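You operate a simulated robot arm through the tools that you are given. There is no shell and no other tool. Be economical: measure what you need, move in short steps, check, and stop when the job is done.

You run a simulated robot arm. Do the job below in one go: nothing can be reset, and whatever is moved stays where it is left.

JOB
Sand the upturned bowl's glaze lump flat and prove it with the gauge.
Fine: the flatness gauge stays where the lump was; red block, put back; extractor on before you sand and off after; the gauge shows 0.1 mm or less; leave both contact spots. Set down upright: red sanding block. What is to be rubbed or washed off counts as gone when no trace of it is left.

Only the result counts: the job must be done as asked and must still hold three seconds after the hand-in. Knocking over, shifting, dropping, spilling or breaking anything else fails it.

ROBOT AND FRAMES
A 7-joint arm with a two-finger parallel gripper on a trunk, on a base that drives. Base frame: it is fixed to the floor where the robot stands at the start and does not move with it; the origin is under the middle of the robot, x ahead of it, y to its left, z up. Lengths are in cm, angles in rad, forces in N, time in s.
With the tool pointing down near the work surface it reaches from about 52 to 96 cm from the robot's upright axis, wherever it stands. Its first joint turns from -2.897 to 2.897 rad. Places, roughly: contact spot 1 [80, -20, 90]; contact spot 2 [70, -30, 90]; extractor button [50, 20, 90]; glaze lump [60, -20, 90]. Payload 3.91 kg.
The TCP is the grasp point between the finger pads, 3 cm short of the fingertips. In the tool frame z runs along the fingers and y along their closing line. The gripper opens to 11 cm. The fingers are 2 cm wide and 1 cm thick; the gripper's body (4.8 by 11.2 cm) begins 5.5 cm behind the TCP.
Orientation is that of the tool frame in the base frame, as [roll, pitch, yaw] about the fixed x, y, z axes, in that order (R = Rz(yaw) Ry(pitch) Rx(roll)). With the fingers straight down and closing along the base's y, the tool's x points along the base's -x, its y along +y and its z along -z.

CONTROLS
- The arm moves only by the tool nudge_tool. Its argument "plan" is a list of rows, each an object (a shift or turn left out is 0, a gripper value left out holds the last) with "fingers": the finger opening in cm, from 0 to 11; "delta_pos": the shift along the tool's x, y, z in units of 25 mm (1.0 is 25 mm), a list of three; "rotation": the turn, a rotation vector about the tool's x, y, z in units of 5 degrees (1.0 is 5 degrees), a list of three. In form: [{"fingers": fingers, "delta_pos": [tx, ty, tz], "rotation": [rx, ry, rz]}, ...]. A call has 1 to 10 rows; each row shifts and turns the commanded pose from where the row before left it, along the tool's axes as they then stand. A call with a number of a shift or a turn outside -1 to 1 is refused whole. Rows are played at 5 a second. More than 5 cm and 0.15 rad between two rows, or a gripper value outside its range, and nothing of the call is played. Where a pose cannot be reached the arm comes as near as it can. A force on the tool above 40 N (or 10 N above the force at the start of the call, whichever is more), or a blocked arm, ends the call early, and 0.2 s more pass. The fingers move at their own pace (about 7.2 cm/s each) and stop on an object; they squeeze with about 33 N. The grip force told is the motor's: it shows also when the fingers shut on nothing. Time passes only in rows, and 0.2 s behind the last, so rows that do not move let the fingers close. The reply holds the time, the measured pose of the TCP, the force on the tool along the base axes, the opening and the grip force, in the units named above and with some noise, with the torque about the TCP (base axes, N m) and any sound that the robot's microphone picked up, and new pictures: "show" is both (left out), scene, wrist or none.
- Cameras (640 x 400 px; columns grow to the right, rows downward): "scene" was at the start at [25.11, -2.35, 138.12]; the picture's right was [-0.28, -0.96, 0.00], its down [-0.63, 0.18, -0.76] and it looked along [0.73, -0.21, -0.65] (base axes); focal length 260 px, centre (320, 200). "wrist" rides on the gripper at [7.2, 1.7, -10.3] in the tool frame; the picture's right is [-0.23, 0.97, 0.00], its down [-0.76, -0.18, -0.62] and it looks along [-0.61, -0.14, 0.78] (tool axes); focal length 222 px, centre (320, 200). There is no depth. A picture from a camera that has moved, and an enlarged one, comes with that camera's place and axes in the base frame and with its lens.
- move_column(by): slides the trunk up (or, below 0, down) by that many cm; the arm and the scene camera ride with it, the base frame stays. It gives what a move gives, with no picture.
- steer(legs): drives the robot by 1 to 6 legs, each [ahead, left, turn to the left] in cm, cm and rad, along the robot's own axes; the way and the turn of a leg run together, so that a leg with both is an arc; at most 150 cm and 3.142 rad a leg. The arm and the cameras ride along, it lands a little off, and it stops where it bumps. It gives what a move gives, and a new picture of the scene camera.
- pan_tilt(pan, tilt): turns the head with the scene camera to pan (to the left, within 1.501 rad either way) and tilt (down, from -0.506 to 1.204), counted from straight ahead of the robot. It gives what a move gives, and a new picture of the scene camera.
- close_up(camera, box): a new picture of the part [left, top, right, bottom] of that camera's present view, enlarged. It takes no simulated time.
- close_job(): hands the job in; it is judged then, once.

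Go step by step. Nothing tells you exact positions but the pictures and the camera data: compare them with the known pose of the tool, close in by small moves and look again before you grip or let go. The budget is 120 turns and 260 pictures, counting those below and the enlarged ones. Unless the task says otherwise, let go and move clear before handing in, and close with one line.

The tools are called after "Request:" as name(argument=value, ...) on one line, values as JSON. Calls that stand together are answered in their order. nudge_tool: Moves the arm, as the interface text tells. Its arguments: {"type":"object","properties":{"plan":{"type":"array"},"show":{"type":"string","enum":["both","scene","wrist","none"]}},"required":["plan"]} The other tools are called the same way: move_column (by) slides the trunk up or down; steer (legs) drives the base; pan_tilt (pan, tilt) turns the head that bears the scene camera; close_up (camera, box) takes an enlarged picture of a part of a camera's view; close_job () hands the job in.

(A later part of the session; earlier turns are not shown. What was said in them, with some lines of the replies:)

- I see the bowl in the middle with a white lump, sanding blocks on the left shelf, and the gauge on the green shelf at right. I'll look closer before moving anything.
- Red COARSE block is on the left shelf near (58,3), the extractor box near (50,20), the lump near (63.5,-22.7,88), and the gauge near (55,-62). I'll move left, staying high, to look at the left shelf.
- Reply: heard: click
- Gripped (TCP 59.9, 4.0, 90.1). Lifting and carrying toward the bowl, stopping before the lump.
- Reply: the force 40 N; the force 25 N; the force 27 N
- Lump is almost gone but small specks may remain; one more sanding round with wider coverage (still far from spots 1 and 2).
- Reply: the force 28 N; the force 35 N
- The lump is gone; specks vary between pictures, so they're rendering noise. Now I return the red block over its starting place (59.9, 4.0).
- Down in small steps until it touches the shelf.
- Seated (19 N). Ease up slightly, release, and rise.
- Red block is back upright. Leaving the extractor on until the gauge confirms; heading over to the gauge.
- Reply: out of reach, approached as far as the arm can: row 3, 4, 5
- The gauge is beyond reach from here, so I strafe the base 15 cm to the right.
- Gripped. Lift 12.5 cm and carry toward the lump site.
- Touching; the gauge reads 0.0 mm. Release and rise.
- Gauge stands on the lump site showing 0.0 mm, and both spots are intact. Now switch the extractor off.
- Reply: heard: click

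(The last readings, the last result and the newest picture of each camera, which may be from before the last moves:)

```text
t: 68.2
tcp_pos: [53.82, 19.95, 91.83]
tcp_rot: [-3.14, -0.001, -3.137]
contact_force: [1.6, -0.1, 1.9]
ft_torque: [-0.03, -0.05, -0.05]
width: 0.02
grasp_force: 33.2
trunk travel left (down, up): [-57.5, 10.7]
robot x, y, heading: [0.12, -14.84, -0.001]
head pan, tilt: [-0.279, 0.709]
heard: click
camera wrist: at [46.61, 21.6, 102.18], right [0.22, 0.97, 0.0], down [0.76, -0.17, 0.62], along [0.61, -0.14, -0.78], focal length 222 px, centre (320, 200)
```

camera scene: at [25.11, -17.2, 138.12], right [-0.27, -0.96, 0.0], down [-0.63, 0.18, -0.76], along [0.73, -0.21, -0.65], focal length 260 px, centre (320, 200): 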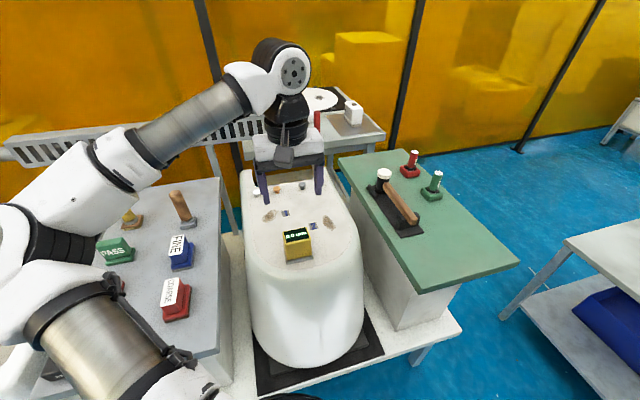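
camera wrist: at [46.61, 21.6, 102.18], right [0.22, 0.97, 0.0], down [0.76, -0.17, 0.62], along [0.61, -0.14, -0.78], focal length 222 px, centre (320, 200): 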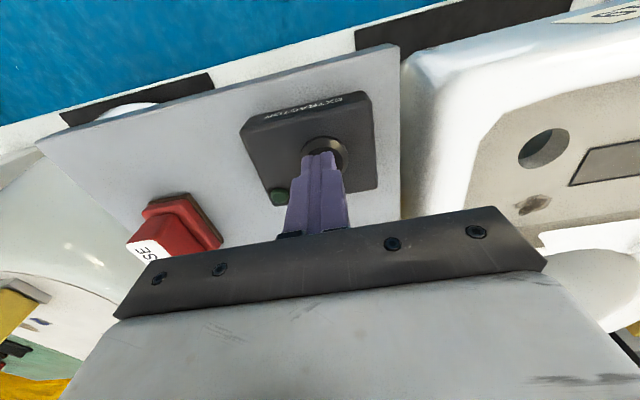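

Clicked off, LED dark. Rise clear and take a last look.

Request:
nudge_tool(plan=[{"delta_pos": [0, 0, -1]}, {"delta_pos": [0, 0, -1]}, {"delta_pos": [0, 0, -1]}, {"delta_pos": [0, 0, -1]}, {"delta_pos": [0, 0, -1]}, {"delta_pos": [0, 0, -1]}, {"delta_pos": [0, 0, -1]}, {}], show="both")

Request:
close_up(camera="scene", box=[30, 170, 390, 395])

```text
t: 70.0
tcp_pos: [53.96, 19.56, 109.48]
tcp_rot: [-3.141, 0.0, -3.139]
contact_force: [-0.4, 0.0, 0.0]
ft_torque: [0.0, 0.04, 0.01]
width: 0.03
grasp_force: 32.7
trunk travel left (down, up): [-57.5, 10.7]
robot x, y, heading: [-0.06, -14.75, 0.002]
head pan, tilt: [-0.279, 0.709]
camera scene: at [25.13, -17.18, 138.12], right [-0.27, -0.96, 0.0], down [-0.63, 0.18, -0.76], along [0.73, -0.21, -0.65], focal length 260 px, centre (320, 200)
camera wrist: at [46.64, 21.36, 119.67], right [0.22, 0.97, 0.0], down [0.76, -0.17, 0.62], along [0.61, -0.14, -0.78], focal length 222 px, centre (320, 200)
```

scene: 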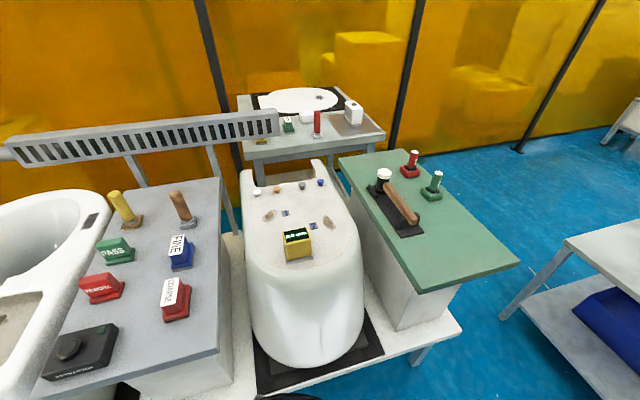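
wrist: 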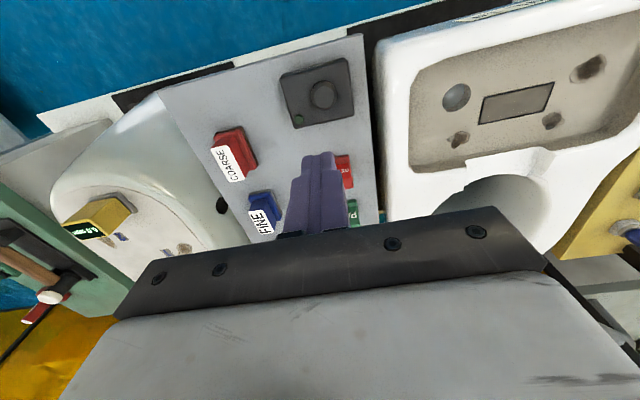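

```text
1.78 times, centred on (210, 282) of scene
camera zoom: at [25.13, -17.18, 138.12], right [-0.27, -0.96, 0.0], down [-0.63, 0.18, -0.76], along [0.73, -0.21, -0.65], focal length 461 px, centre (516, 53)
```

zoom: 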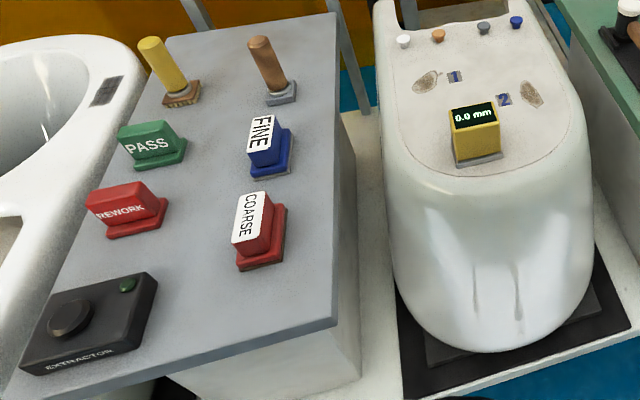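

Everything is in its place: the gauge shows 0.0 mm on the lump site, the red block is back upright, the extractor is off, and both contact spots are intact. I'm handing in.

Request:
close_job()

```text
The job is handed in.
```

The glaze lump is sanded flat and the gauge left standing on the spot reads 0.0 mm; the red block is back upright, the extractor is off, and both contact spots are untouched.
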